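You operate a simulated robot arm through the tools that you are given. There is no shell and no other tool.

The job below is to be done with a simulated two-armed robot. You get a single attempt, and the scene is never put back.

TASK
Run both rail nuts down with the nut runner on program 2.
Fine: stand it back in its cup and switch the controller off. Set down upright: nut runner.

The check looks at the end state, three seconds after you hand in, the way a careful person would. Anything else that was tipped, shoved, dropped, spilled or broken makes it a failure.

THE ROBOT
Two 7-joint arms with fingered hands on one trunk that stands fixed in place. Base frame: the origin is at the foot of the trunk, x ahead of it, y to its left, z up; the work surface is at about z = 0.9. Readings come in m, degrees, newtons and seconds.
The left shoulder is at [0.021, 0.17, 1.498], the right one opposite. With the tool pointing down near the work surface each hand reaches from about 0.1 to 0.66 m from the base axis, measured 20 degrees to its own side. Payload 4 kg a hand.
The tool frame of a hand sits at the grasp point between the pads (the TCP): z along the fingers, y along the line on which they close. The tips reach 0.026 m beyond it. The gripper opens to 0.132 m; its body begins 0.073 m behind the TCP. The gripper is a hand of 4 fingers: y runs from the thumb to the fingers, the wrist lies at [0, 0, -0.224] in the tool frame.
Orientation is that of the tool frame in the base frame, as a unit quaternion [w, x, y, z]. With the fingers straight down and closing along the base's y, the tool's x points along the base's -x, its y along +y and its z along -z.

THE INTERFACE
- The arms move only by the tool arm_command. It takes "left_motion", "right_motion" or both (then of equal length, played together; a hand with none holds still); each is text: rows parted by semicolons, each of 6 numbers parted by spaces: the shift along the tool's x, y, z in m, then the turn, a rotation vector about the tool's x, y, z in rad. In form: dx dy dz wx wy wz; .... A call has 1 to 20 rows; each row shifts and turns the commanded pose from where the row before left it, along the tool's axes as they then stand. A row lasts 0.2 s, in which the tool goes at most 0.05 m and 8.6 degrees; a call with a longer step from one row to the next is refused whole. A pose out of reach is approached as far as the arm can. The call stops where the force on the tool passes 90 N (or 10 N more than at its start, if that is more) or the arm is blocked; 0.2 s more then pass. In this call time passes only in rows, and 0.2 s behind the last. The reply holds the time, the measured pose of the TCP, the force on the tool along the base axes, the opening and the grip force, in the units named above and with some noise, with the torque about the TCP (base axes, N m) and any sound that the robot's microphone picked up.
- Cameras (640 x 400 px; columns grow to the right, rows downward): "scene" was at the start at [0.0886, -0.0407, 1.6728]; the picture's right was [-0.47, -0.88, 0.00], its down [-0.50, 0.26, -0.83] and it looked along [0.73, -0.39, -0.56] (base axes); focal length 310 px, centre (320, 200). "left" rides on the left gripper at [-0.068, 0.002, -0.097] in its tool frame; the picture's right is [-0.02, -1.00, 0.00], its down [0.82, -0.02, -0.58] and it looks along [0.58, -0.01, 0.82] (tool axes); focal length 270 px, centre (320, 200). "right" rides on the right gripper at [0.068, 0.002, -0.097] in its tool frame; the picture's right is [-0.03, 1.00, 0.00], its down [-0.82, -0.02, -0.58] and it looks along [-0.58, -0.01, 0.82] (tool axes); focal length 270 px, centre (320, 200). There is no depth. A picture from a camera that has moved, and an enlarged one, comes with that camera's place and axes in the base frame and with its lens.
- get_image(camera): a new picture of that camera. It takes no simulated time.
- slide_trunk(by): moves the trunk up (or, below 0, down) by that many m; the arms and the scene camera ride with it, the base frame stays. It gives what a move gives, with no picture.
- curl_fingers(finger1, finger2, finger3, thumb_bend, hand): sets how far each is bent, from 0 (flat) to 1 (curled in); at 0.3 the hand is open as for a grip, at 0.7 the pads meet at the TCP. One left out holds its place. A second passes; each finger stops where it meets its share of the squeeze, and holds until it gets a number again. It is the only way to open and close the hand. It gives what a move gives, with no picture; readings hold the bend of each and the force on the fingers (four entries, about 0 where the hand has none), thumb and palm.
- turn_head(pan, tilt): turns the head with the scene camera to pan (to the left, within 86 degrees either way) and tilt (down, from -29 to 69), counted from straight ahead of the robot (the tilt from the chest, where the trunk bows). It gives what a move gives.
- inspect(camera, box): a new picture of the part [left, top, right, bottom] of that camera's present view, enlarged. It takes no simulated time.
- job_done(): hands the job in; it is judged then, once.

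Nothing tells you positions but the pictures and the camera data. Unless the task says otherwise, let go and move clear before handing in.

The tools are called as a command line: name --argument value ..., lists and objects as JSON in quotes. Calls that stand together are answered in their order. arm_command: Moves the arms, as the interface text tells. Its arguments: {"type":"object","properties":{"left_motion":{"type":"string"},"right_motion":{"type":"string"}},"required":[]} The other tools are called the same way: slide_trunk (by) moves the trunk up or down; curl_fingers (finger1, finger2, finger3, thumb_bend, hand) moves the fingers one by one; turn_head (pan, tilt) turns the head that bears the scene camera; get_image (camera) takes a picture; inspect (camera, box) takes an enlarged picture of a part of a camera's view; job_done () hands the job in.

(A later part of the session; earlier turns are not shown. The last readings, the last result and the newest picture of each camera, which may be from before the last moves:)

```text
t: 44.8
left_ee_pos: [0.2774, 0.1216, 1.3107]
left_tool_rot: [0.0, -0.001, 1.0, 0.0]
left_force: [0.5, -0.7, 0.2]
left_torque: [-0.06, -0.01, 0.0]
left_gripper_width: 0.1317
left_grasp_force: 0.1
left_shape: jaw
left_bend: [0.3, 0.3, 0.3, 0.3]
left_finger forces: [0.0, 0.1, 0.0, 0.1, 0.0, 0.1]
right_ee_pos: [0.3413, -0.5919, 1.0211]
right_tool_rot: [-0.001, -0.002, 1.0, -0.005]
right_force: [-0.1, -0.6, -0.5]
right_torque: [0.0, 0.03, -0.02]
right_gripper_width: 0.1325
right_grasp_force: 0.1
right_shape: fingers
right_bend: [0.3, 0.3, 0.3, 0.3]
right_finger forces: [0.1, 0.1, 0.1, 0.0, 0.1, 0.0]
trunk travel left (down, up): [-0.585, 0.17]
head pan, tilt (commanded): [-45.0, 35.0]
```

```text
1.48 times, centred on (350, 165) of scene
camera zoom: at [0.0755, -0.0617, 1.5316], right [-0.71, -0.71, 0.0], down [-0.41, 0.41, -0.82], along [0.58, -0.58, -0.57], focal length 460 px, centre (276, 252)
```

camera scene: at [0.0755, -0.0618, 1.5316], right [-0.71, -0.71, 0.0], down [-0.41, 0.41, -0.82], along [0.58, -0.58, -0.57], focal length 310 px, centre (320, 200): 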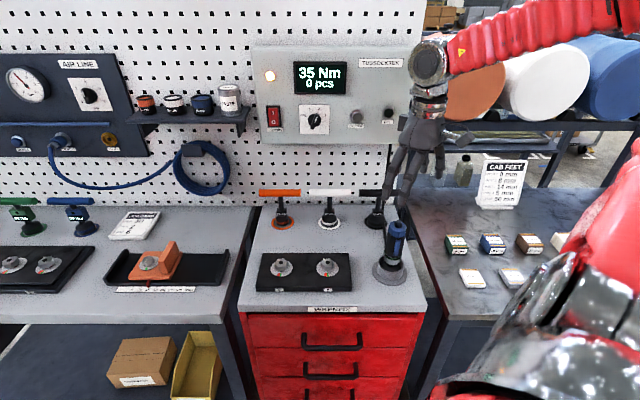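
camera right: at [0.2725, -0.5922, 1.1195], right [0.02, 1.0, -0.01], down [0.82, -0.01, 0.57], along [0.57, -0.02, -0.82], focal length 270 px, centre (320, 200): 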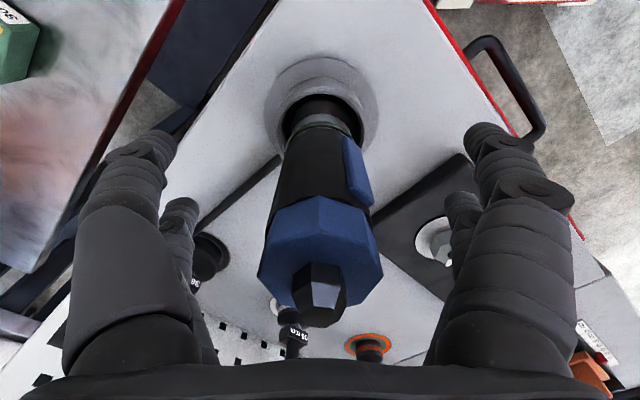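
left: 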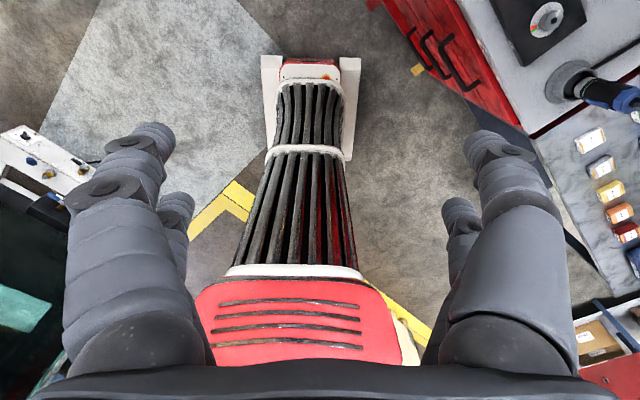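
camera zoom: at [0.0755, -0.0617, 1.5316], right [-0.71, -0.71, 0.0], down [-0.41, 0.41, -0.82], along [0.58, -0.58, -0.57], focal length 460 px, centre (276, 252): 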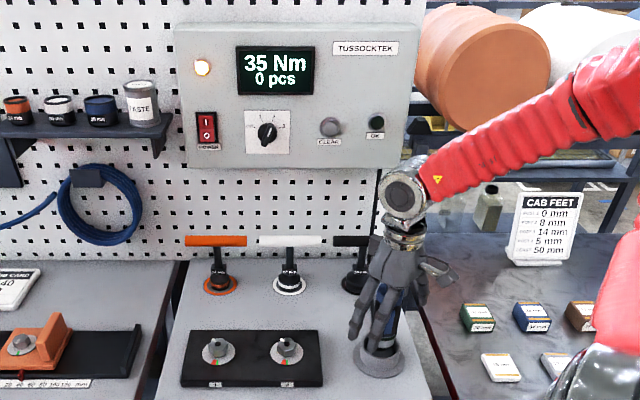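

The runner stood back up on its own. Now closing all four fingers together for a balanced cradle; this will also touch the lever, which in the cup should do nothing to any nut.

curl_fingers --hand "right" --finger1 0.7 --finger2 0.7 --finger3 0.7 --thumb_bend 0.7

get_image --camera "right"

inspect --camera "scene" --box '[240, 30, 460, 300]'

```text
t: 45.8
left_ee_pos: [0.278, 0.1216, 1.3101]
left_tool_rot: [0.0, 0.0, 1.0, -0.001]
left_force: [0.3, -0.3, -0.2]
left_torque: [0.02, 0.02, -0.01]
left_gripper_width: 0.1322
left_grasp_force: 0.2
left_shape: jaw
left_bend: [0.3, 0.3, 0.3, 0.3]
left_finger forces: [0.0, 0.0, 0.1, 0.1, 0.1, 0.0]
right_ee_pos: [0.3403, -0.5945, 1.0227]
right_tool_rot: [-0.003, -0.002, 1.0, -0.003]
right_force: [1.6, 0.2, 0.4]
right_torque: [0.01, -0.02, 0.01]
right_gripper_width: 0.0112
right_grasp_force: 9.0
right_shape: fingers
right_bend: [0.66, 0.6, 0.61, 0.68]
right_finger forces: [2.3, 6.4, 6.1, 0.0, 2.3, 0.1]
trunk travel left (down, up): [-0.585, 0.17]
head pan, tilt (commanded): [-45.0, 35.0]
```

```text
taken
camera right: at [0.2727, -0.5924, 1.1193], right [0.02, 1.0, -0.01], down [0.82, -0.01, 0.57], along [0.57, -0.02, -0.82], focal length 270 px, centre (320, 200)
```

right: 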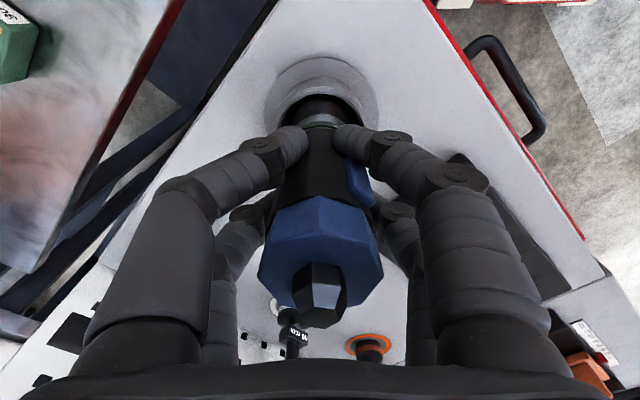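

```text
1.48 times, centred on (350, 165) of scene
camera zoom: at [0.0757, -0.0619, 1.5315], right [-0.71, -0.71, 0.0], down [-0.41, 0.41, -0.82], along [0.58, -0.58, -0.57], focal length 460 px, centre (276, 252)
```

zoom: 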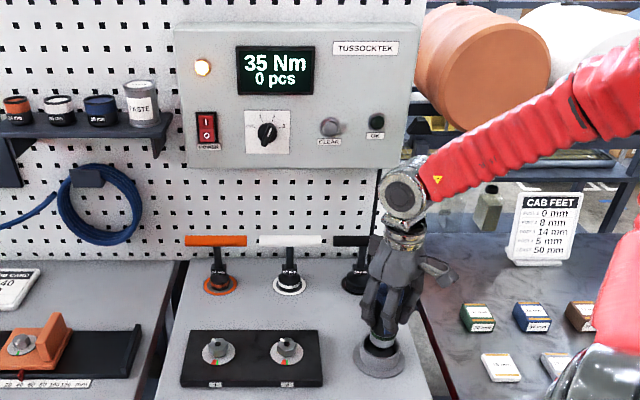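

All four fingers are in contact (9 N) and nothing ran. I'll look closely at where finger1 sits relative to the lever.

inspect --camera "right" --box '[230, 80, 430, 240]'

inspect --camera "scene" --box '[360, 180, 430, 290]'

```text
2.50 times, centred on (330, 160) of right
camera zoom: at [0.2727, -0.5924, 1.1193], right [0.02, 1.0, -0.01], down [0.82, -0.01, 0.57], along [0.57, -0.02, -0.82], focal length 676 px, centre (295, 300)
```

zoom: 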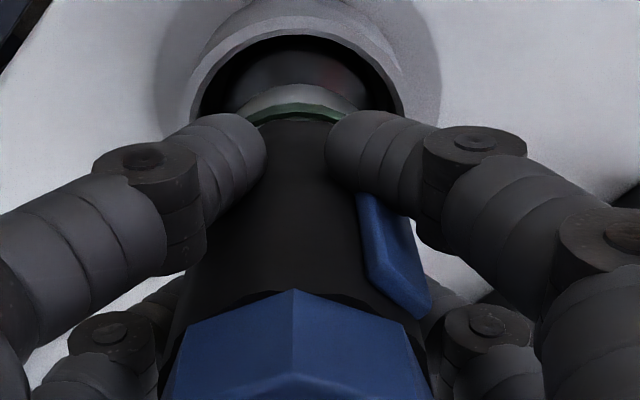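

```text
3.64 times, centred on (395, 235) of scene
camera zoom: at [0.0757, -0.0619, 1.5315], right [-0.71, -0.71, 0.0], down [-0.41, 0.41, -0.82], along [0.58, -0.58, -0.57], focal length 1128 px, centre (47, 73)
```

zoom: 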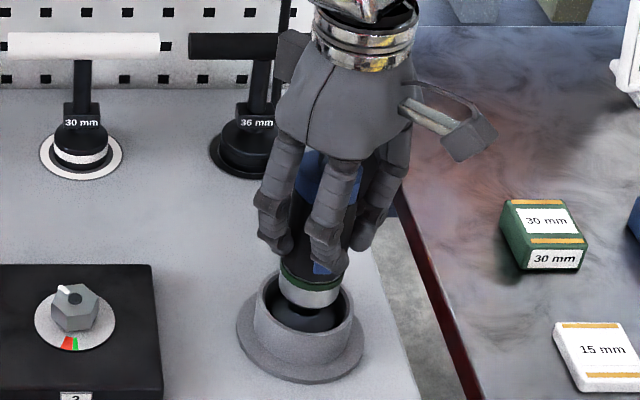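

Finger1's pad lies right on the lever. I'll firm up the holding fingers first, keeping finger1 light.

curl_fingers --hand "right" --finger2 0.9 --finger3 0.9 --thumb_bend 0.8

get_image --camera "right"

```text
t: 46.8
left_ee_pos: [0.2774, 0.1217, 1.3101]
left_tool_rot: [-0.001, -0.001, 1.0, -0.001]
left_force: [-0.8, 0.0, -0.2]
left_torque: [0.0, 0.0, -0.03]
left_gripper_width: 0.1315
left_grasp_force: 0.2
left_shape: jaw
left_bend: [0.3, 0.3, 0.3, 0.3]
left_finger forces: [0.1, 0.1, 0.1, 0.0, 0.1, 0.0]
right_ee_pos: [0.3414, -0.5948, 1.0222]
right_tool_rot: [-0.001, -0.001, 1.0, -0.004]
right_force: [0.9, 1.0, 0.4]
right_torque: [0.11, -0.12, -0.02]
right_gripper_width: 0.0064
right_grasp_force: 15.3
right_shape: fingers
right_bend: [0.66, 0.6, 0.65, 0.73]
right_finger forces: [4.5, 11.0, 6.5, 0.0, 7.9, 0.0]
trunk travel left (down, up): [-0.585, 0.17]
head pan, tilt (commanded): [-45.0, 35.0]
```

```text
taken
camera right: at [0.2727, -0.5924, 1.1193], right [0.02, 1.0, -0.01], down [0.82, -0.01, 0.57], along [0.57, -0.02, -0.82], focal length 270 px, centre (320, 200)
```

right: 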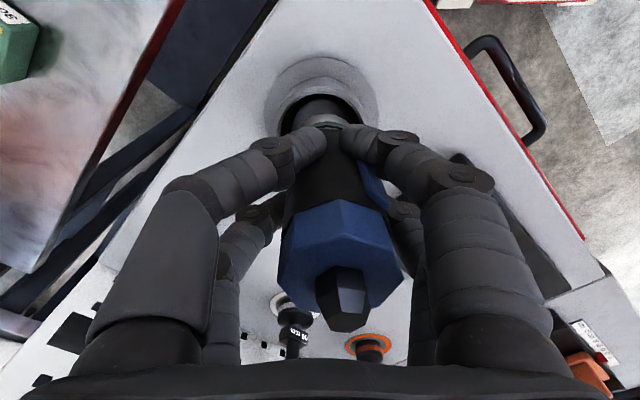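

The unequal squeeze leaned it again; I'll make the commands symmetric so the pairs balance.

curl_fingers --hand "right" --finger1 0.74 --finger2 0.8 --finger3 0.8 --thumb_bend 0.72

get_image --camera "right"

```text
t: 47.8
left_ee_pos: [0.2775, 0.1217, 1.3104]
left_tool_rot: [0.0, -0.001, 1.0, -0.001]
left_force: [0.5, 0.0, -0.8]
left_torque: [-0.03, -0.02, -0.02]
left_gripper_width: 0.1319
left_grasp_force: 0.1
left_shape: jaw
left_bend: [0.3, 0.3, 0.3, 0.3]
left_finger forces: [0.1, 0.0, 0.0, 0.0, 0.1, 0.1]
right_ee_pos: [0.3412, -0.5949, 1.0214]
right_tool_rot: [-0.004, -0.002, 1.0, -0.004]
right_force: [-0.2, -1.2, 0.8]
right_torque: [-0.01, -0.06, 0.01]
right_gripper_width: 0.0069
right_grasp_force: 13.2
right_shape: fingers
right_bend: [0.69, 0.61, 0.63, 0.71]
right_finger forces: [5.3, 7.3, 9.0, 0.0, 5.2, 0.0]
trunk travel left (down, up): [-0.585, 0.17]
head pan, tilt (commanded): [-45.0, 35.0]
```

```text
taken
camera right: at [0.2726, -0.5926, 1.1192], right [0.02, 1.0, -0.01], down [0.82, -0.01, 0.57], along [0.57, -0.02, -0.82], focal length 270 px, centre (320, 200)
```

right: 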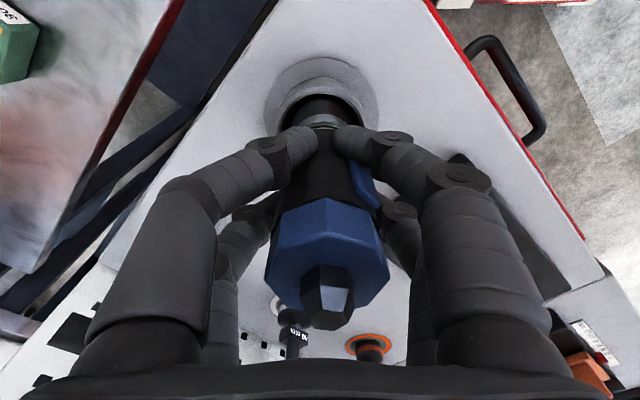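

Nearly upright now with balanced forces. I'll strengthen the grip symmetrically and look again.

curl_fingers --hand "right" --finger1 0.8 --finger2 0.92 --finger3 0.9 --thumb_bend 0.76

get_image --camera "right"

inspect --camera "scene" --box '[240, 30, 460, 300]'

```text
t: 48.8
left_ee_pos: [0.2771, 0.1221, 1.3091]
left_tool_rot: [0.0, -0.001, 1.0, -0.001]
left_force: [0.3, 0.6, 0.2]
left_torque: [0.01, 0.0, 0.04]
left_gripper_width: 0.1322
left_grasp_force: 0.0
left_shape: jaw
left_bend: [0.3, 0.3, 0.3, 0.3]
left_finger forces: [0.0, 0.0, 0.0, 0.1, 0.0, 0.1]
right_ee_pos: [0.3411, -0.5948, 1.0219]
right_tool_rot: [-0.003, -0.002, 1.0, -0.003]
right_force: [0.3, 0.4, 0.9]
right_torque: [-0.01, -0.1, -0.02]
right_gripper_width: 0.0057
right_grasp_force: 14.6
right_shape: fingers
right_bend: [0.69, 0.6, 0.63, 0.72]
right_finger forces: [5.9, 8.2, 7.2, 0.1, 7.2, 0.0]
trunk travel left (down, up): [-0.585, 0.17]
head pan, tilt (commanded): [-45.0, 35.0]
```

```text
taken
camera right: at [0.2727, -0.5925, 1.1192], right [0.02, 1.0, -0.01], down [0.82, -0.01, 0.57], along [0.57, -0.02, -0.82], focal length 270 px, centre (320, 200)
```

right: 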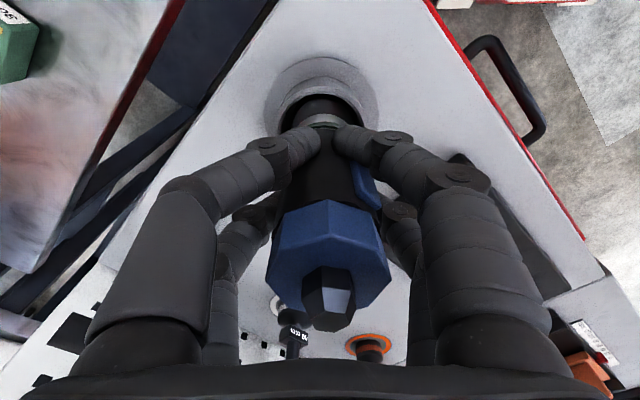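

```text
1.48 times, centred on (350, 165) of scene
camera zoom: at [0.0758, -0.0621, 1.5315], right [-0.71, -0.71, 0.0], down [-0.41, 0.41, -0.82], along [0.58, -0.58, -0.57], focal length 460 px, centre (276, 252)
```

zoom: 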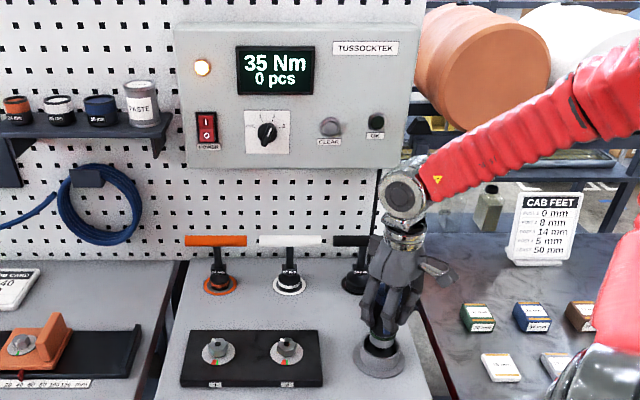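

Grip force levels off around 15 N; let me lift slowly a couple of centimetres and check whether the runner follows.

arm_command --right_motion "0 0 -0.006 0 0 0; 0 0 -0.008 0 0 0; 0 0 -0.008 0 0 0"

get_image --camera "right"

inspect --camera "scene" --box '[360, 180, 430, 290]'

```text
t: 49.6
left_ee_pos: [0.2775, 0.1219, 1.3101]
left_tool_rot: [0.0, -0.002, 1.0, -0.001]
left_force: [0.4, -0.1, -0.3]
left_torque: [0.0, -0.01, -0.02]
left_gripper_width: 0.132
left_grasp_force: 0.0
left_shape: jaw
left_bend: [0.3, 0.3, 0.3, 0.3]
left_finger forces: [0.0, 0.0, 0.0, 0.0, 0.0, 0.1]
right_ee_pos: [0.3414, -0.5947, 1.0433]
right_tool_rot: [-0.003, -0.001, 1.0, -0.003]
right_force: [-0.4, -0.2, -6.0]
right_torque: [0.02, 0.05, -0.01]
right_gripper_width: 0.0054
right_grasp_force: 14.2
right_shape: fingers
right_bend: [0.69, 0.6, 0.63, 0.72]
right_finger forces: [6.1, 8.0, 6.9, 0.0, 6.9, 0.0]
trunk travel left (down, up): [-0.585, 0.17]
head pan, tilt (commanded): [-45.0, 35.0]
```

```text
taken
camera right: at [0.2729, -0.5929, 1.1408], right [0.02, 1.0, -0.01], down [0.82, -0.01, 0.57], along [0.57, -0.02, -0.82], focal length 270 px, centre (320, 200)
```

right: 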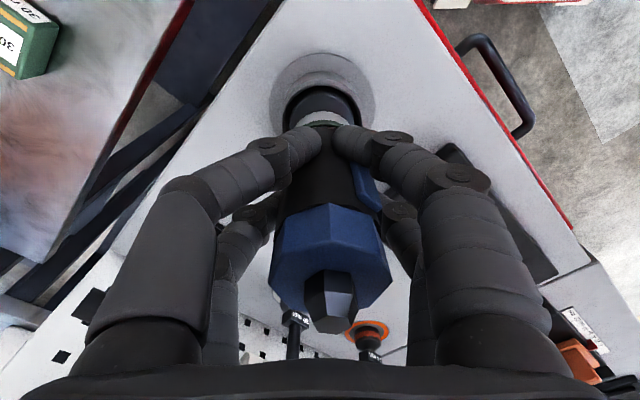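

```text
3.64 times, centred on (395, 235) of scene
camera zoom: at [0.0758, -0.0621, 1.5315], right [-0.71, -0.71, 0.0], down [-0.41, 0.41, -0.82], along [0.58, -0.58, -0.57], focal length 1128 px, centre (47, 73)
```

zoom: 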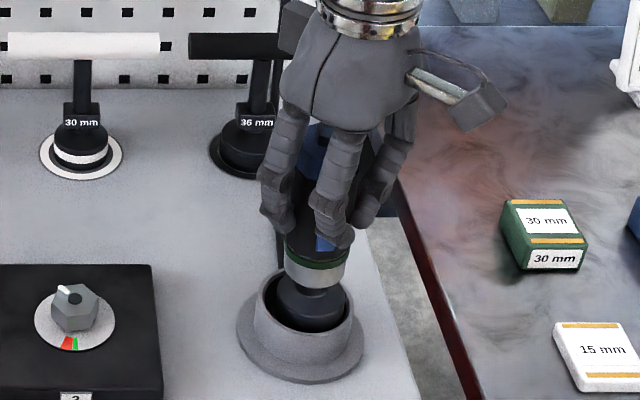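

The runner (about 0.65 kg) follows without slipping. I'll lift it clear of the cup and check how upright it hangs.

arm_command --right_motion "0 0 -0.012 0 0 0; 0 0 -0.012 0 0 0; 0 0 -0.012 0 0 0; 0 0 -0.012 0 0 0; 0 0 -0.012 0 0 0"

get_image --camera "right"

inspect --camera "scene" --box '[350, 140, 450, 300]'

```text
t: 50.8
left_ee_pos: [0.2776, 0.1212, 1.3109]
left_tool_rot: [0.001, 0.0, 1.0, -0.001]
left_force: [-0.4, 0.0, 0.1]
left_torque: [-0.01, -0.02, -0.01]
left_gripper_width: 0.1318
left_grasp_force: 0.1
left_shape: jaw
left_bend: [0.3, 0.3, 0.3, 0.3]
left_finger forces: [0.0, 0.0, 0.2, 0.0, 0.1, 0.1]
right_ee_pos: [0.3399, -0.5939, 1.1045]
right_tool_rot: [-0.002, -0.001, 1.0, -0.005]
right_force: [0.6, 0.9, -6.5]
right_torque: [0.0, 0.05, -0.02]
right_gripper_width: 0.0051
right_grasp_force: 13.6
right_shape: fingers
right_bend: [0.69, 0.6, 0.62, 0.72]
right_finger forces: [6.5, 8.1, 7.0, 0.0, 6.9, 0.0]
trunk travel left (down, up): [-0.585, 0.17]
head pan, tilt (commanded): [-45.0, 35.0]
```

```text
taken
camera right: at [0.2725, -0.5928, 1.2014], right [0.02, 1.0, -0.01], down [0.82, -0.01, 0.57], along [0.57, -0.02, -0.82], focal length 270 px, centre (320, 200)
```

right: 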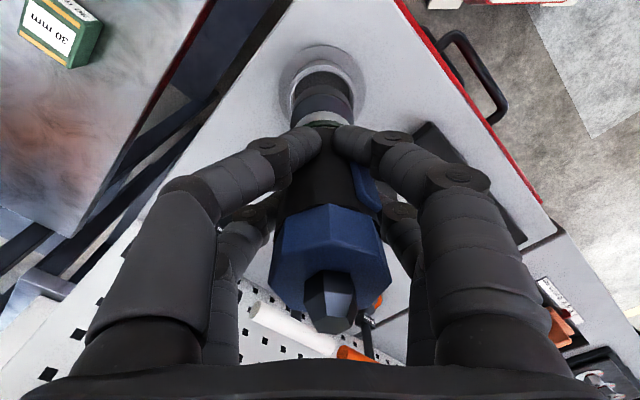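

```text
2.50 times, centred on (400, 220) of scene
camera zoom: at [0.0757, -0.0621, 1.5315], right [-0.71, -0.71, 0.0], down [-0.41, 0.41, -0.82], along [0.58, -0.58, -0.57], focal length 776 px, centre (120, 150)
```

zoom: 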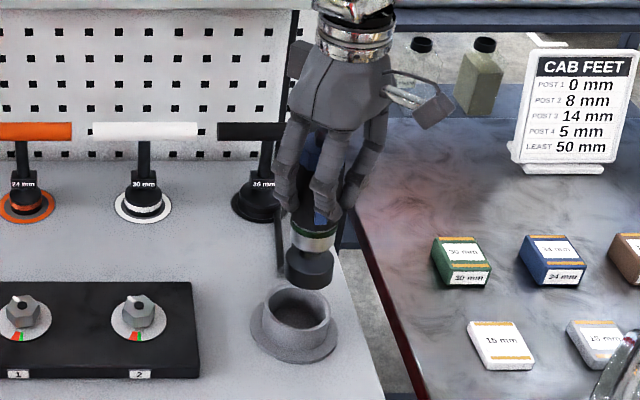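

It hangs almost upright with the socket end visible. I'll zoom in to measure its tilt and where the socket mouth is relative to the hand.

inspect --camera "right" --box '[240, 30, 400, 150]'

inspect --camera "scene" --box '[370, 180, 430, 270]'

```text
3.33 times, centred on (320, 90) of right
camera zoom: at [0.2725, -0.5928, 1.2014], right [0.02, 1.0, -0.01], down [0.82, -0.01, 0.57], along [0.57, -0.02, -0.82], focal length 901 px, centre (320, 567)
```

zoom: 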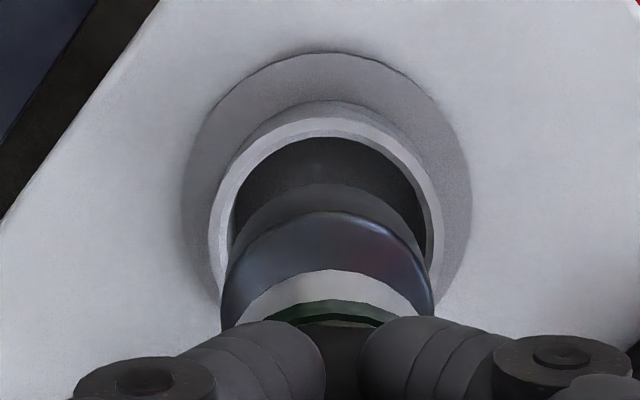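

```text
4.44 times, centred on (400, 225) of scene
camera zoom: at [0.0757, -0.0621, 1.5315], right [-0.71, -0.71, 0.0], down [-0.41, 0.41, -0.82], along [0.58, -0.58, -0.57], focal length 1379 px, centre (-36, 89)
```

zoom: 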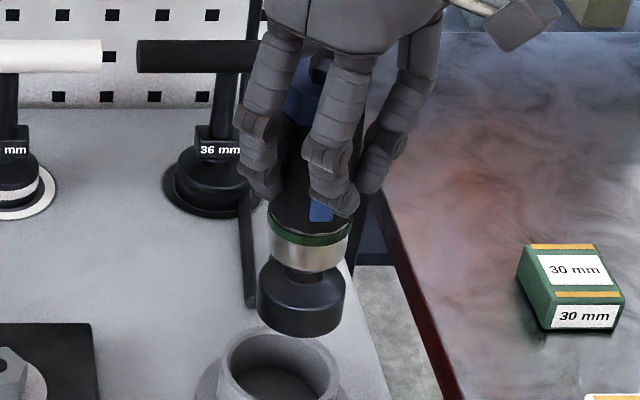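

The runner hangs upright within about 1–2°, and its socket mouth is 0.123 m below the TCP. I'll carry it level over nut 2 and hover about 4 cm above.

arm_command --right_motion "-0.0152 0.0147 0 0 0 0; -0.0244 0.0236 0 0 0 0; -0.0244 0.0236 0 0 0 0; -0.0244 0.0236 0 0 0 0; -0.0183 0.0177 0 0 0 0; -0.0153 0.0148 0 0 0 0"

get_image --camera "right"

get_image --camera "scene"

```text
t: 52.2
left_ee_pos: [0.2794, 0.1223, 1.3102]
left_tool_rot: [-0.002, 0.0, 1.0, 0.0]
left_force: [0.2, 0.5, -0.2]
left_torque: [0.01, 0.03, -0.01]
left_gripper_width: 0.132
left_grasp_force: 0.0
left_shape: jaw
left_bend: [0.3, 0.3, 0.3, 0.3]
left_finger forces: [0.0, 0.0, 0.0, 0.0, 0.0, 0.0]
right_ee_pos: [0.4626, -0.474, 1.1026]
right_tool_rot: [-0.003, -0.001, 1.0, -0.004]
right_force: [0.6, -0.8, -6.7]
right_torque: [-0.04, 0.04, 0.0]
right_gripper_width: 0.0047
right_grasp_force: 14.8
right_shape: fingers
right_bend: [0.69, 0.6, 0.62, 0.72]
right_finger forces: [6.1, 8.0, 7.3, 0.0, 7.3, 0.0]
trunk travel left (down, up): [-0.585, 0.17]
head pan, tilt (commanded): [-45.0, 35.0]
```

```text
taken
camera right: at [0.3953, -0.473, 1.1999], right [0.02, 1.0, -0.01], down [0.82, -0.01, 0.57], along [0.57, -0.02, -0.82], focal length 270 px, centre (320, 200)
```

right: 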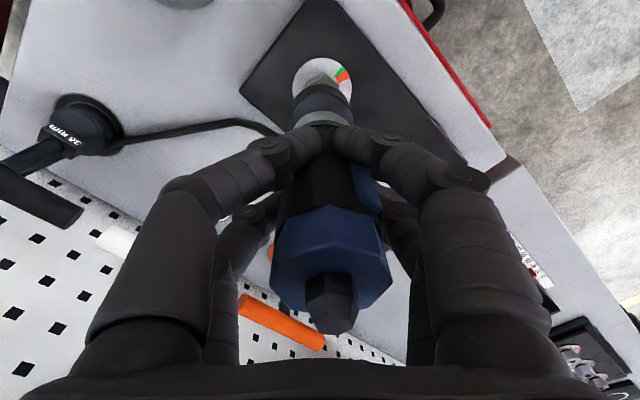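

```text
taken
camera scene: at [0.0771, -0.0612, 1.5315], right [-0.71, -0.71, 0.0], down [-0.41, 0.41, -0.82], along [0.58, -0.58, -0.57], focal length 310 px, centre (320, 200)
```

scene: 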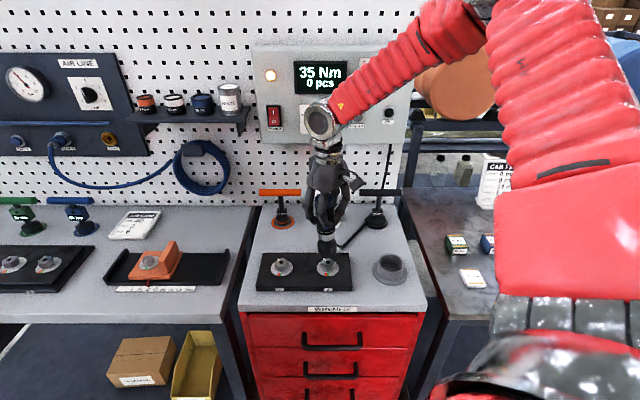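

Over nut 2 now. I'll enlarge both views to fine-tune the alignment.

inspect --camera "scene" --box '[290, 190, 370, 300]'

inspect --camera "right" --box '[240, 30, 400, 150]'

```text
3.64 times, centred on (330, 245) of scene
camera zoom: at [0.0771, -0.0612, 1.5315], right [-0.71, -0.71, 0.0], down [-0.41, 0.41, -0.82], along [0.58, -0.58, -0.57], focal length 1128 px, centre (284, 36)
```

zoom: 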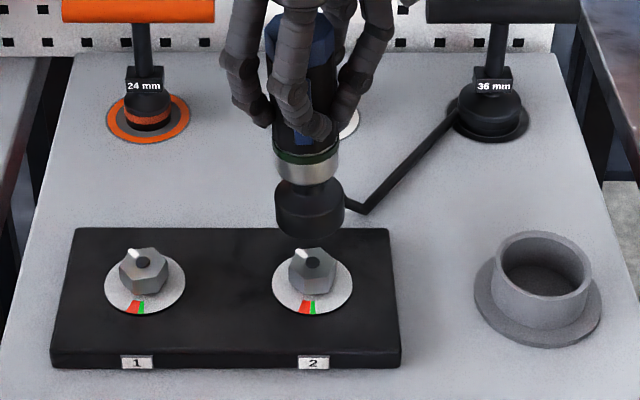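

```text
3.33 times, centred on (320, 90) of right
camera zoom: at [0.3953, -0.473, 1.1999], right [0.02, 1.0, -0.01], down [0.82, -0.01, 0.57], along [0.57, -0.02, -0.82], focal length 901 px, centre (320, 567)
```

zoom: 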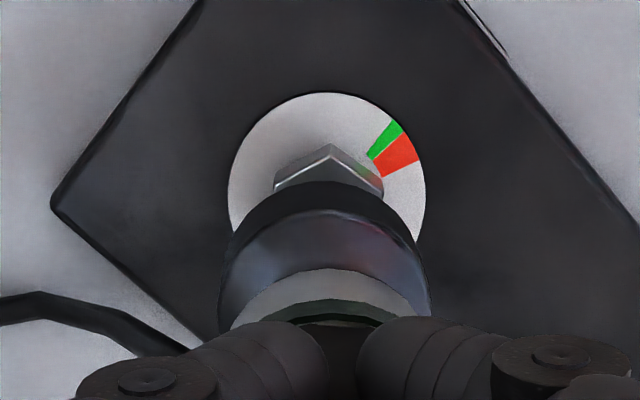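

Both views agree that nut 2's axis is about 5 mm nearer and 2 mm left of the socket's present axis. I'll correct that and descend to ~1 cm above the nut.

arm_command --right_motion "0.0027 0.001 0 0 0 0; 0.0027 0.0009 0 0 0 0; 0 0 0.009 0 0 0; 0 0 0.009 0 0 0; 0 0 0.006 0 0 0"

inspect --camera "scene" --box '[290, 190, 370, 300]'

inspect --camera "right" --box '[240, 30, 400, 150]'

```text
t: 53.4
left_ee_pos: [0.2776, 0.1221, 1.3103]
left_tool_rot: [0.0, -0.001, 1.0, 0.001]
left_force: [0.8, 0.2, -1.0]
left_torque: [0.04, 0.02, -0.01]
left_gripper_width: 0.1319
left_grasp_force: 0.0
left_shape: jaw
left_bend: [0.3, 0.3, 0.3, 0.3]
left_finger forces: [0.0, 0.0, 0.0, 0.0, 0.0, 0.0]
right_ee_pos: [0.4572, -0.4736, 1.0774]
right_tool_rot: [-0.002, -0.002, 1.0, -0.004]
right_force: [-0.3, -0.2, -6.9]
right_torque: [0.03, 0.07, 0.02]
right_gripper_width: 0.0044
right_grasp_force: 13.9
right_shape: fingers
right_bend: [0.69, 0.6, 0.62, 0.72]
right_finger forces: [6.2, 7.9, 7.3, 0.1, 7.3, 0.0]
trunk travel left (down, up): [-0.585, 0.17]
head pan, tilt (commanded): [-45.0, 35.0]
```

```text
3.64 times, centred on (330, 245) of scene
camera zoom: at [0.0763, -0.0622, 1.5315], right [-0.71, -0.71, 0.0], down [-0.41, 0.41, -0.82], along [0.58, -0.58, -0.57], focal length 1128 px, centre (284, 36)
```

zoom: 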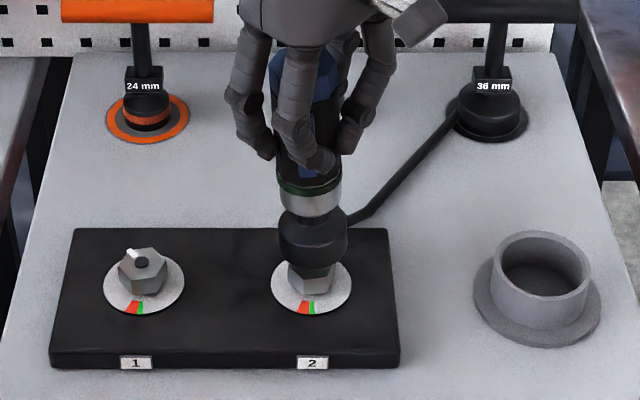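

```text
3.33 times, centred on (320, 90) of right
camera zoom: at [0.3898, -0.4724, 1.1763], right [0.02, 1.0, -0.01], down [0.82, -0.01, 0.57], along [0.57, -0.02, -0.82], focal length 901 px, centre (320, 567)
```

zoom: 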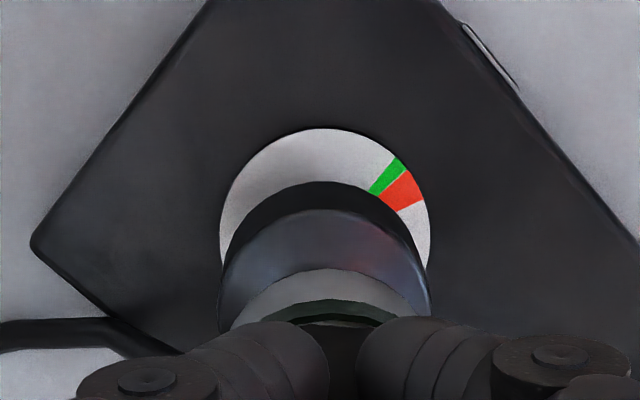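

Aligned to about a millimetre in both views. Descending gently onto the nut, watching the vertical force.

arm_command --right_motion "0 0 0.004 0 0 0; 0 0 0.004 0 0 0; 0 0 0.004 0 0 0; 0 0 0.003 0 0 0"

inspect --camera "scene" --box '[290, 190, 370, 300]'

inspect --camera "right" --box '[240, 30, 400, 150]'

```text
t: 54.4
left_ee_pos: [0.2797, 0.1211, 1.3094]
left_tool_rot: [0.0, -0.001, 1.0, -0.001]
left_force: [0.3, 1.3, -0.1]
left_torque: [0.0, 0.02, 0.02]
left_gripper_width: 0.132
left_grasp_force: 0.0
left_shape: jaw
left_bend: [0.3, 0.3, 0.3, 0.3]
left_finger forces: [0.0, 0.1, 0.0, 0.0, 0.0, 0.0]
right_ee_pos: [0.4574, -0.4729, 1.0624]
right_tool_rot: [-0.004, -0.001, 1.0, -0.004]
right_force: [0.0, -0.2, -6.2]
right_torque: [-0.03, 0.01, 0.03]
right_gripper_width: 0.0044
right_grasp_force: 14.0
right_shape: fingers
right_bend: [0.69, 0.6, 0.62, 0.72]
right_finger forces: [6.2, 8.0, 7.4, 0.0, 7.3, 0.0]
trunk travel left (down, up): [-0.585, 0.17]
head pan, tilt (commanded): [-45.0, 35.0]
```

```text
3.64 times, centred on (330, 245) of scene
camera zoom: at [0.0764, -0.0621, 1.5315], right [-0.71, -0.71, 0.0], down [-0.41, 0.41, -0.82], along [0.58, -0.58, -0.57], focal length 1128 px, centre (284, 36)
```

zoom: 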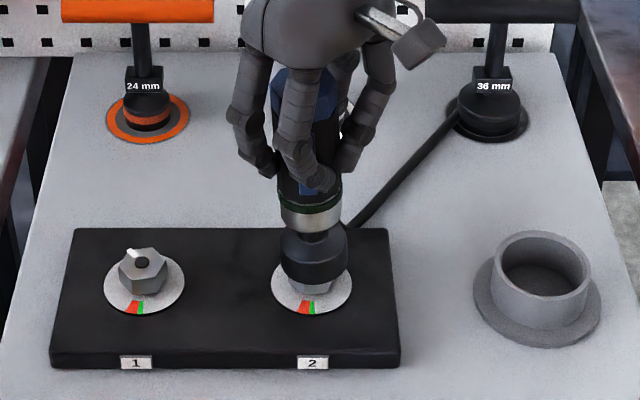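

```text
3.33 times, centred on (320, 90) of right
camera zoom: at [0.3895, -0.4727, 1.1609], right [0.02, 1.0, -0.01], down [0.82, -0.01, 0.57], along [0.57, -0.02, -0.82], focal length 901 px, centre (320, 567)
```

zoom: 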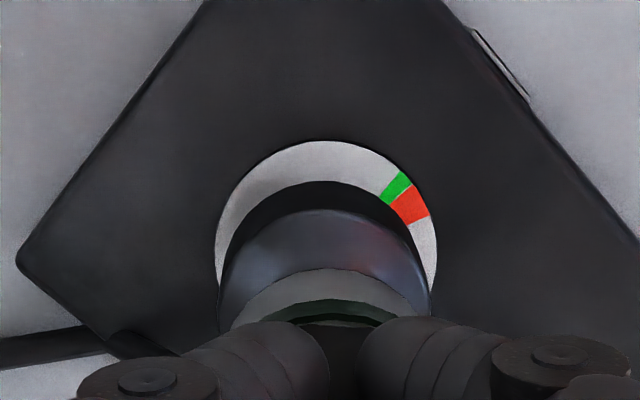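

No contact yet; the socket is beginning to cover the nut. Continuing in 3 mm steps.

arm_command --right_motion "0 0 0.003 0 0 0; 0 0 0.003 0 0 0; 0 0 0.003 0 0 0"

inspect --camera "scene" --box '[290, 190, 370, 300]'

inspect --camera "right" --box '[240, 30, 400, 150]'

```text
t: 55.2
left_ee_pos: [0.2783, 0.1216, 1.3089]
left_tool_rot: [-0.001, -0.001, 1.0, -0.001]
left_force: [-1.0, -0.5, -0.8]
left_torque: [-0.01, 0.03, -0.05]
left_gripper_width: 0.1319
left_grasp_force: 0.1
left_shape: jaw
left_bend: [0.3, 0.3, 0.3, 0.3]
left_finger forces: [0.0, 0.0, 0.0, 0.0, 0.0, 0.0]
right_ee_pos: [0.4567, -0.4748, 1.0539]
right_tool_rot: [-0.003, -0.001, 1.0, -0.004]
right_force: [-0.5, 0.6, -7.7]
right_torque: [0.04, 0.04, 0.04]
right_gripper_width: 0.0041
right_grasp_force: 14.6
right_shape: fingers
right_bend: [0.69, 0.6, 0.62, 0.72]
right_finger forces: [6.2, 8.1, 7.5, 0.0, 7.4, 0.0]
trunk travel left (down, up): [-0.585, 0.17]
head pan, tilt (commanded): [-45.0, 35.0]
```

```text
3.64 times, centred on (330, 245) of scene
camera zoom: at [0.0764, -0.0622, 1.5315], right [-0.71, -0.71, 0.0], down [-0.41, 0.41, -0.82], along [0.58, -0.58, -0.57], focal length 1128 px, centre (284, 36)
```

zoom: 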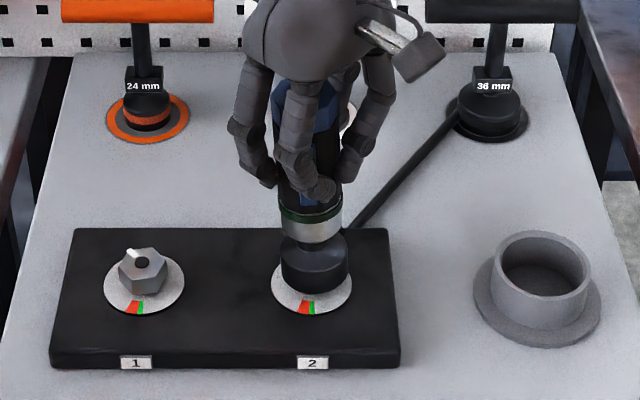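

```text
3.33 times, centred on (320, 90) of right
camera zoom: at [0.3893, -0.4732, 1.1518], right [0.02, 1.0, -0.01], down [0.82, -0.01, 0.57], along [0.57, -0.02, -0.82], focal length 901 px, centre (320, 567)
```

zoom: 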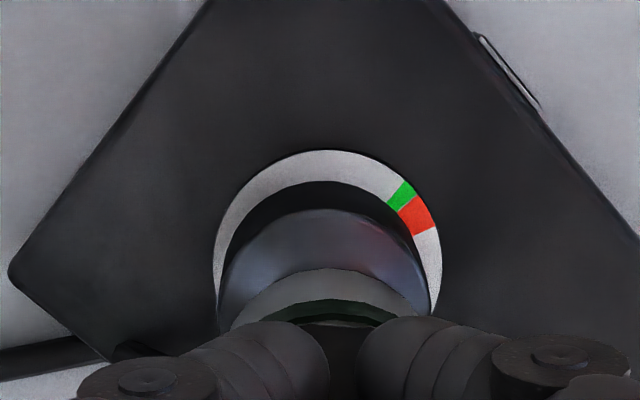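

The socket is over the nut; it sits about 1.5 mm right of centre. I'll nudge left by that and continue down to contact.

arm_command --right_motion "-0.001 0.001 0 0 0 0; 0 0 0.003 0 0 0; 0 0 0.003 0 0 0; 0 0 0.002 0 0 0"

inspect --camera "scene" --box '[290, 190, 370, 300]'

```text
t: 56.2
left_ee_pos: [0.2783, 0.1225, 1.3096]
left_tool_rot: [0.0, -0.001, 1.0, 0.0]
left_force: [0.1, 0.3, -0.4]
left_torque: [-0.02, 0.03, -0.02]
left_gripper_width: 0.1318
left_grasp_force: 0.1
left_shape: jaw
left_bend: [0.3, 0.3, 0.3, 0.3]
left_finger forces: [0.0, 0.0, 0.0, 0.1, 0.1, 0.0]
right_ee_pos: [0.4592, -0.4728, 1.045]
right_tool_rot: [-0.003, -0.001, 1.0, -0.004]
right_force: [-0.2, 0.1, -6.5]
right_torque: [-0.02, 0.04, -0.01]
right_gripper_width: 0.0043
right_grasp_force: 14.5
right_shape: fingers
right_bend: [0.69, 0.6, 0.62, 0.72]
right_finger forces: [6.3, 8.1, 7.6, 0.0, 7.3, 0.0]
trunk travel left (down, up): [-0.585, 0.17]
head pan, tilt (commanded): [-45.0, 35.0]
```

```text
3.64 times, centred on (330, 245) of scene
camera zoom: at [0.0765, -0.0622, 1.5315], right [-0.71, -0.71, 0.0], down [-0.41, 0.41, -0.82], along [0.58, -0.58, -0.57], focal length 1128 px, centre (284, 36)
```

zoom: 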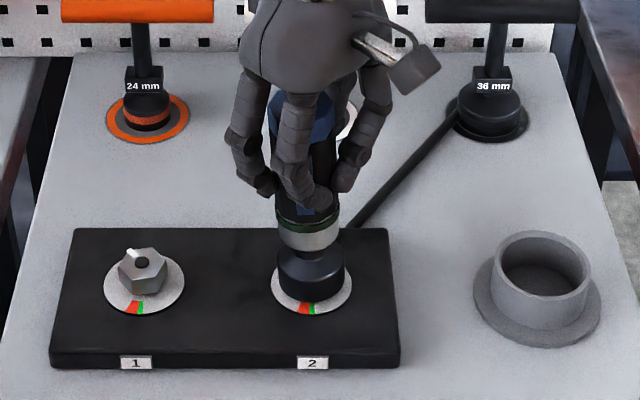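

Centred on the nut now. A few more millimetres until it seats.

arm_command --right_motion "0 0 0.002 0 0 0; 0 0 0.002 0 0 0; 0 0 0.002 0 0 0"

inspect --camera "scene" --box '[240, 30, 400, 300]'

```text
t: 57.0
left_ee_pos: [0.2768, 0.122, 1.3095]
left_tool_rot: [0.0, 0.0, 1.0, -0.001]
left_force: [0.1, 0.3, 0.6]
left_torque: [0.01, 0.03, 0.03]
left_gripper_width: 0.132
left_grasp_force: 0.2
left_shape: jaw
left_bend: [0.3, 0.3, 0.3, 0.3]
left_finger forces: [0.1, 0.0, 0.0, 0.0, 0.0, 0.1]
right_ee_pos: [0.4582, -0.4736, 1.042]
right_tool_rot: [-0.001, -0.002, 1.0, -0.004]
right_force: [0.0, -0.9, -1.8]
right_torque: [0.01, -0.03, -0.04]
right_gripper_width: 0.004
right_grasp_force: 15.3
right_shape: fingers
right_bend: [0.69, 0.6, 0.63, 0.72]
right_finger forces: [6.7, 7.9, 8.0, 0.0, 7.9, 0.0]
trunk travel left (down, up): [-0.585, 0.17]
head pan, tilt (commanded): [-45.0, 35.0]
```

```text
1.48 times, centred on (320, 165) of scene
camera zoom: at [0.0755, -0.0617, 1.5316], right [-0.71, -0.71, 0.0], down [-0.41, 0.41, -0.82], along [0.58, -0.58, -0.57], focal length 460 px, centre (320, 252)
```

zoom: 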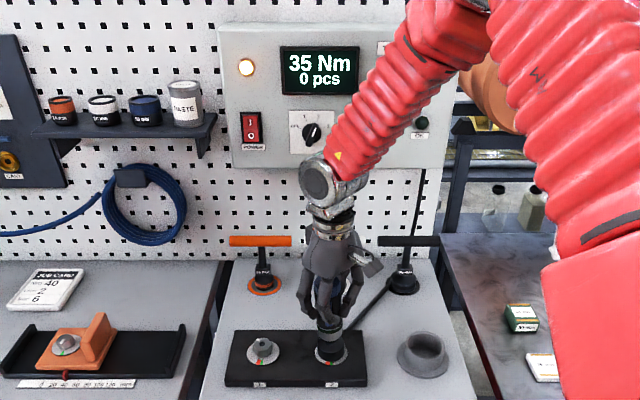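

The socket is seated: the nut now carries about 5 N of the runner's weight. I'll squeeze the lever with finger1.

curl_fingers --hand "right" --finger1 0.95

get_image --camera "right"

inspect --camera "scene" --box '[240, 30, 400, 300]'

```text
t: 58.0
left_ee_pos: [0.2769, 0.1223, 1.311]
left_tool_rot: [0.0, -0.001, 1.0, -0.001]
left_force: [0.2, -0.1, -0.5]
left_torque: [-0.01, 0.0, 0.01]
left_gripper_width: 0.1319
left_grasp_force: 0.0
left_shape: jaw
left_bend: [0.3, 0.3, 0.3, 0.3]
left_finger forces: [0.0, 0.0, 0.0, 0.0, 0.0, 0.0]
right_ee_pos: [0.4591, -0.4738, 1.0401]
right_tool_rot: [-0.002, -0.002, 1.0, -0.005]
right_force: [0.6, -0.7, 0.6]
right_torque: [-0.03, -0.06, -0.02]
right_gripper_width: 0.0036
right_grasp_force: 16.3
right_shape: fingers
right_bend: [0.7, 0.6, 0.63, 0.73]
right_finger forces: [7.1, 8.4, 8.7, 0.0, 8.3, 0.1]
trunk travel left (down, up): [-0.585, 0.17]
head pan, tilt (commanded): [-45.0, 35.0]
```

```text
taken
camera right: at [0.3901, -0.4718, 1.1382], right [0.02, 1.0, -0.01], down [0.82, -0.01, 0.57], along [0.57, -0.02, -0.82], focal length 270 px, centre (320, 200)
```

right: 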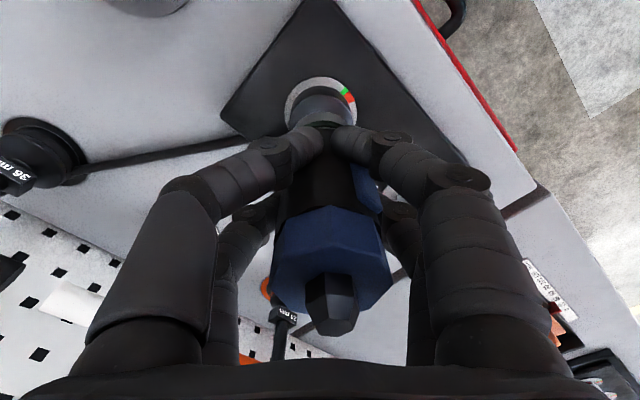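

```text
1.48 times, centred on (320, 165) of scene
camera zoom: at [0.0755, -0.0617, 1.5316], right [-0.71, -0.71, 0.0], down [-0.41, 0.41, -0.82], along [0.58, -0.58, -0.57], focal length 460 px, centre (320, 252)
```

zoom: 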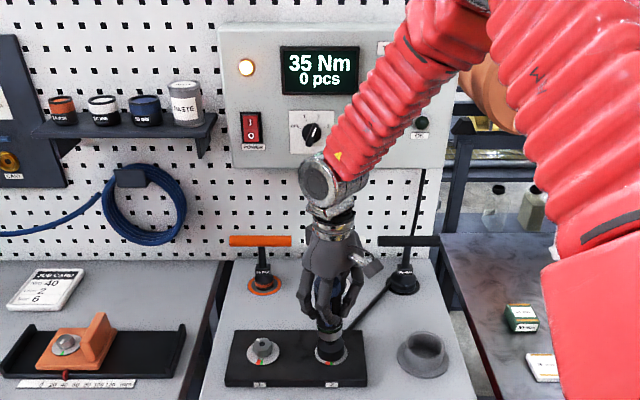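

Nothing happened yet at 7 N on the lever finger. Perhaps it also wants axial push; I'll press down a little while keeping the squeeze.

arm_command --right_motion "0 0 0.002 0 0 0; 0 0 0.002 0 0 0; 0 0 0 0 0 0; 0 0 0 0 0 0"

inspect --camera "scene" --box '[240, 30, 400, 300]'

```text
t: 59.0
left_ee_pos: [0.275, 0.1226, 1.3106]
left_tool_rot: [0.001, -0.002, 1.0, -0.001]
left_force: [0.3, 0.1, -0.4]
left_torque: [-0.01, 0.01, 0.0]
left_gripper_width: 0.1322
left_grasp_force: 0.0
left_shape: jaw
left_bend: [0.3, 0.3, 0.3, 0.3]
left_finger forces: [0.0, 0.1, 0.0, 0.1, 0.0, 0.1]
right_ee_pos: [0.4578, -0.4719, 1.0391]
right_tool_rot: [-0.001, -0.002, 1.0, -0.004]
right_force: [0.2, -3.0, 14.9]
right_torque: [-0.02, -0.26, 0.02]
right_gripper_width: 0.0013
right_grasp_force: 18.5
right_shape: fingers
right_bend: [0.71, 0.63, 0.64, 0.73]
right_finger forces: [7.8, 9.1, 12.7, 0.0, 7.4, 0.1]
trunk travel left (down, up): [-0.585, 0.17]
head pan, tilt (commanded): [-45.0, 35.0]
```

```text
1.48 times, centred on (320, 165) of scene
camera zoom: at [0.074, -0.0603, 1.5318], right [-0.71, -0.71, 0.0], down [-0.41, 0.4, -0.82], along [0.58, -0.58, -0.57], focal length 460 px, centre (320, 252)
```

zoom: 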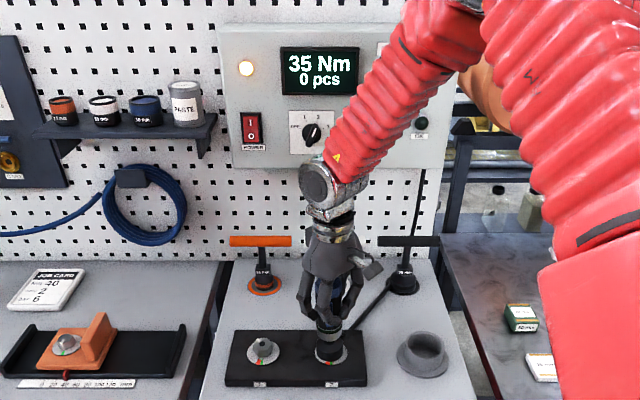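

Pressing with ~15 N net doesn't start it either. I'll look closely at the finger on the lever.

inspect --camera "right" --box '[260, 90, 420, 220]'

inspect --camera "scene" --box '[300, 190, 350, 290]'

```text
3.08 times, centred on (340, 155) of right
camera zoom: at [0.3891, -0.4707, 1.1358], right [0.02, 1.0, -0.01], down [0.82, -0.01, 0.58], along [0.58, -0.02, -0.82], focal length 832 px, centre (258, 338)
```

zoom: 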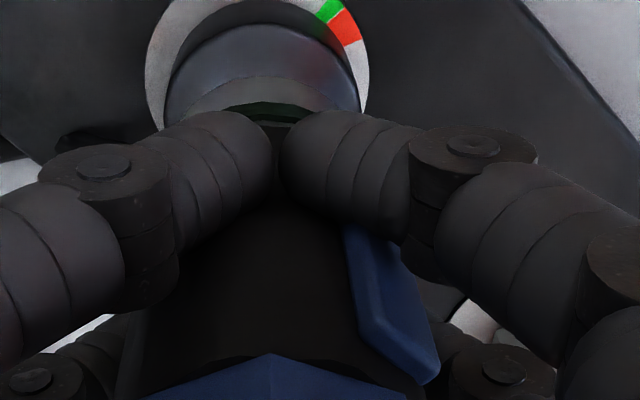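

```text
4.00 times, centred on (325, 240) of scene
camera zoom: at [0.074, -0.0603, 1.5318], right [-0.71, -0.71, 0.0], down [-0.41, 0.4, -0.82], along [0.58, -0.58, -0.57], focal length 1241 px, centre (300, 40)
```

zoom: 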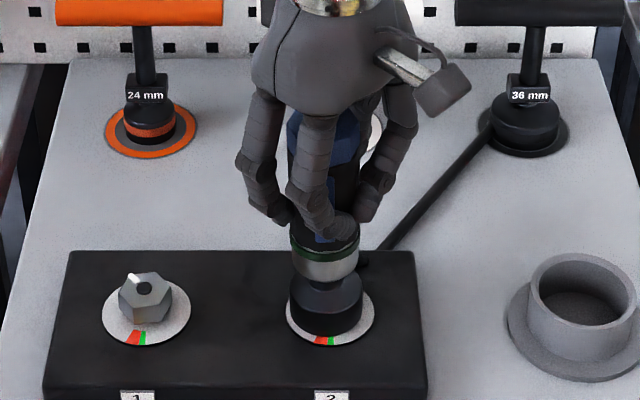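

Finger1 rests on the lower part of the lever. With the socket anchored on the nut I can add lever force by nudging the hand 2 mm toward the lever's pressing direction; trying that gently.

arm_command --right_motion "-0.001 -0.001 0 0 0 0; -0.001 -0.001 0 0 0 0; 0 0 0 0 0 0"

inspect --camera "scene" --box '[240, 30, 400, 300]'

```text
t: 59.8
left_ee_pos: [0.2767, 0.1221, 1.3105]
left_tool_rot: [0.001, -0.001, 1.0, 0.0]
left_force: [0.7, 0.0, -0.8]
left_torque: [0.0, -0.04, 0.02]
left_gripper_width: 0.1319
left_grasp_force: 0.1
left_shape: jaw
left_bend: [0.3, 0.3, 0.3, 0.3]
left_finger forces: [0.0, 0.0, 0.0, 0.1, 0.0, 0.0]
right_ee_pos: [0.4585, -0.4743, 1.0377]
right_tool_rot: [-0.001, -0.002, 1.0, -0.004]
right_force: [-1.6, -1.0, 19.8]
right_torque: [0.06, -0.21, 0.25]
right_gripper_width: 0.0004
right_grasp_force: 20.1
right_shape: fingers
right_bend: [0.71, 0.63, 0.65, 0.73]
right_finger forces: [10.7, 8.7, 14.4, 0.1, 6.7, 0.0]
trunk travel left (down, up): [-0.585, 0.17]
head pan, tilt (commanded): [-45.0, 35.0]
```

```text
1.48 times, centred on (320, 165) of scene
camera zoom: at [0.0739, -0.0606, 1.5317], right [-0.71, -0.71, 0.0], down [-0.41, 0.41, -0.82], along [0.58, -0.58, -0.57], focal length 460 px, centre (320, 252)
```

zoom: 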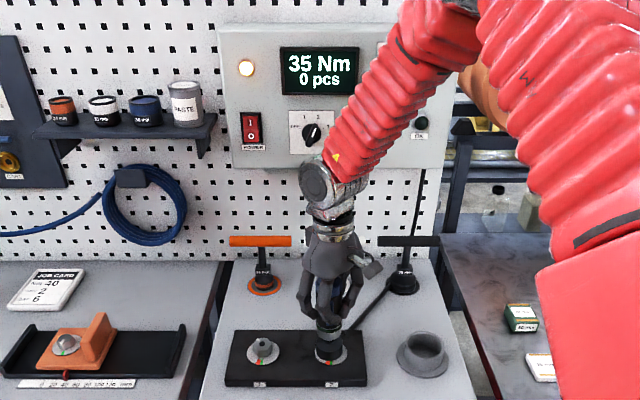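

f1 now has 10.7 N and still no start. Perhaps the lever counts as held since the grip and needs a fresh press; I'll undo the nudge, release finger1 (and ease the thumb with it), then press again.

arm_command --right_motion "0.001 0.001 -0.001 0 0 0; 0.001 0.001 -0.001 0 0 0"

curl_fingers --hand "right" --finger1 0.5 --thumb_bend 0.66

get_image --camera "right"

inspect --camera "scene" --box '[290, 170, 370, 300]'

```text
t: 60.4
left_ee_pos: [0.2783, 0.1229, 1.3099]
left_tool_rot: [0.0, -0.001, 1.0, 0.0]
left_force: [0.2, 0.6, -1.1]
left_torque: [-0.01, -0.02, -0.01]
left_gripper_width: 0.1319
left_grasp_force: 0.1
left_shape: jaw
left_bend: [0.3, 0.3, 0.3, 0.3]
left_finger forces: [0.1, 0.0, 0.0, 0.1, 0.0, 0.0]
right_ee_pos: [0.4579, -0.474, 1.0392]
right_tool_rot: [-0.003, -0.001, 1.0, -0.004]
right_force: [2.1, -1.7, 5.3]
right_torque: [-0.04, -0.22, 0.02]
right_gripper_width: 0.0003
right_grasp_force: 18.0
right_shape: fingers
right_bend: [0.71, 0.63, 0.64, 0.73]
right_finger forces: [7.9, 8.5, 12.8, 0.0, 7.2, 0.0]
trunk travel left (down, up): [-0.585, 0.17]
head pan, tilt (commanded): [-45.0, 35.0]
```

```text
t: 61.4
left_ee_pos: [0.2772, 0.1213, 1.3102]
left_tool_rot: [-0.001, -0.001, 1.0, -0.002]
left_force: [0.2, 0.8, 0.0]
left_torque: [-0.02, -0.02, 0.01]
left_gripper_width: 0.1317
left_grasp_force: 0.0
left_shape: jaw
left_bend: [0.3, 0.3, 0.3, 0.3]
left_finger forces: [0.0, 0.1, 0.0, 0.1, 0.1, 0.0]
right_ee_pos: [0.4567, -0.4739, 1.0384]
right_tool_rot: [-0.001, -0.002, 1.0, -0.004]
right_force: [-2.3, 0.5, 5.3]
right_torque: [-0.05, -0.02, -0.01]
right_gripper_width: 0.034
right_grasp_force: 12.7
right_shape: fingers
right_bend: [0.5, 0.63, 0.63, 0.68]
right_finger forces: [0.1, 5.3, 11.5, 0.0, 9.1, 0.1]
trunk travel left (down, up): [-0.585, 0.17]
head pan, tilt (commanded): [-45.0, 35.0]
```

```text
taken
camera right: at [0.389, -0.4716, 1.1368], right [0.02, 1.0, -0.01], down [0.82, -0.01, 0.57], along [0.57, -0.02, -0.82], focal length 270 px, centre (320, 200)
```

right: 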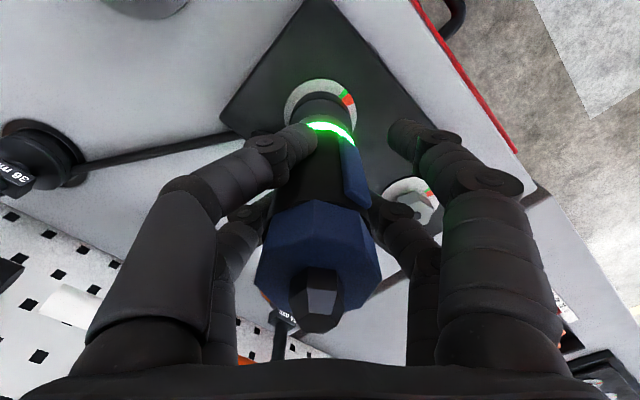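

```text
3.08 times, centred on (330, 235) of scene
camera zoom: at [0.0749, -0.0612, 1.5316], right [-0.71, -0.71, 0.0], down [-0.41, 0.41, -0.82], along [0.58, -0.58, -0.57], focal length 955 px, centre (289, 92)
```

zoom: 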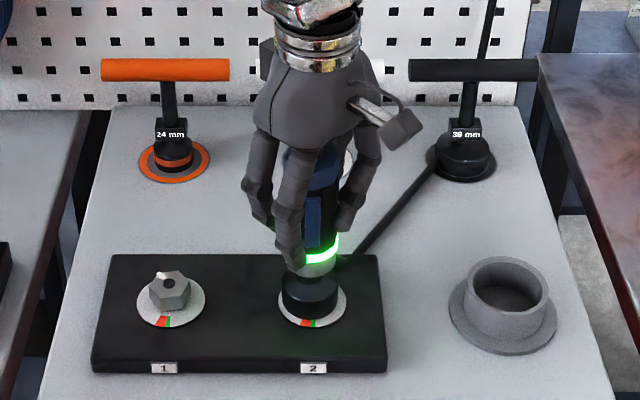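

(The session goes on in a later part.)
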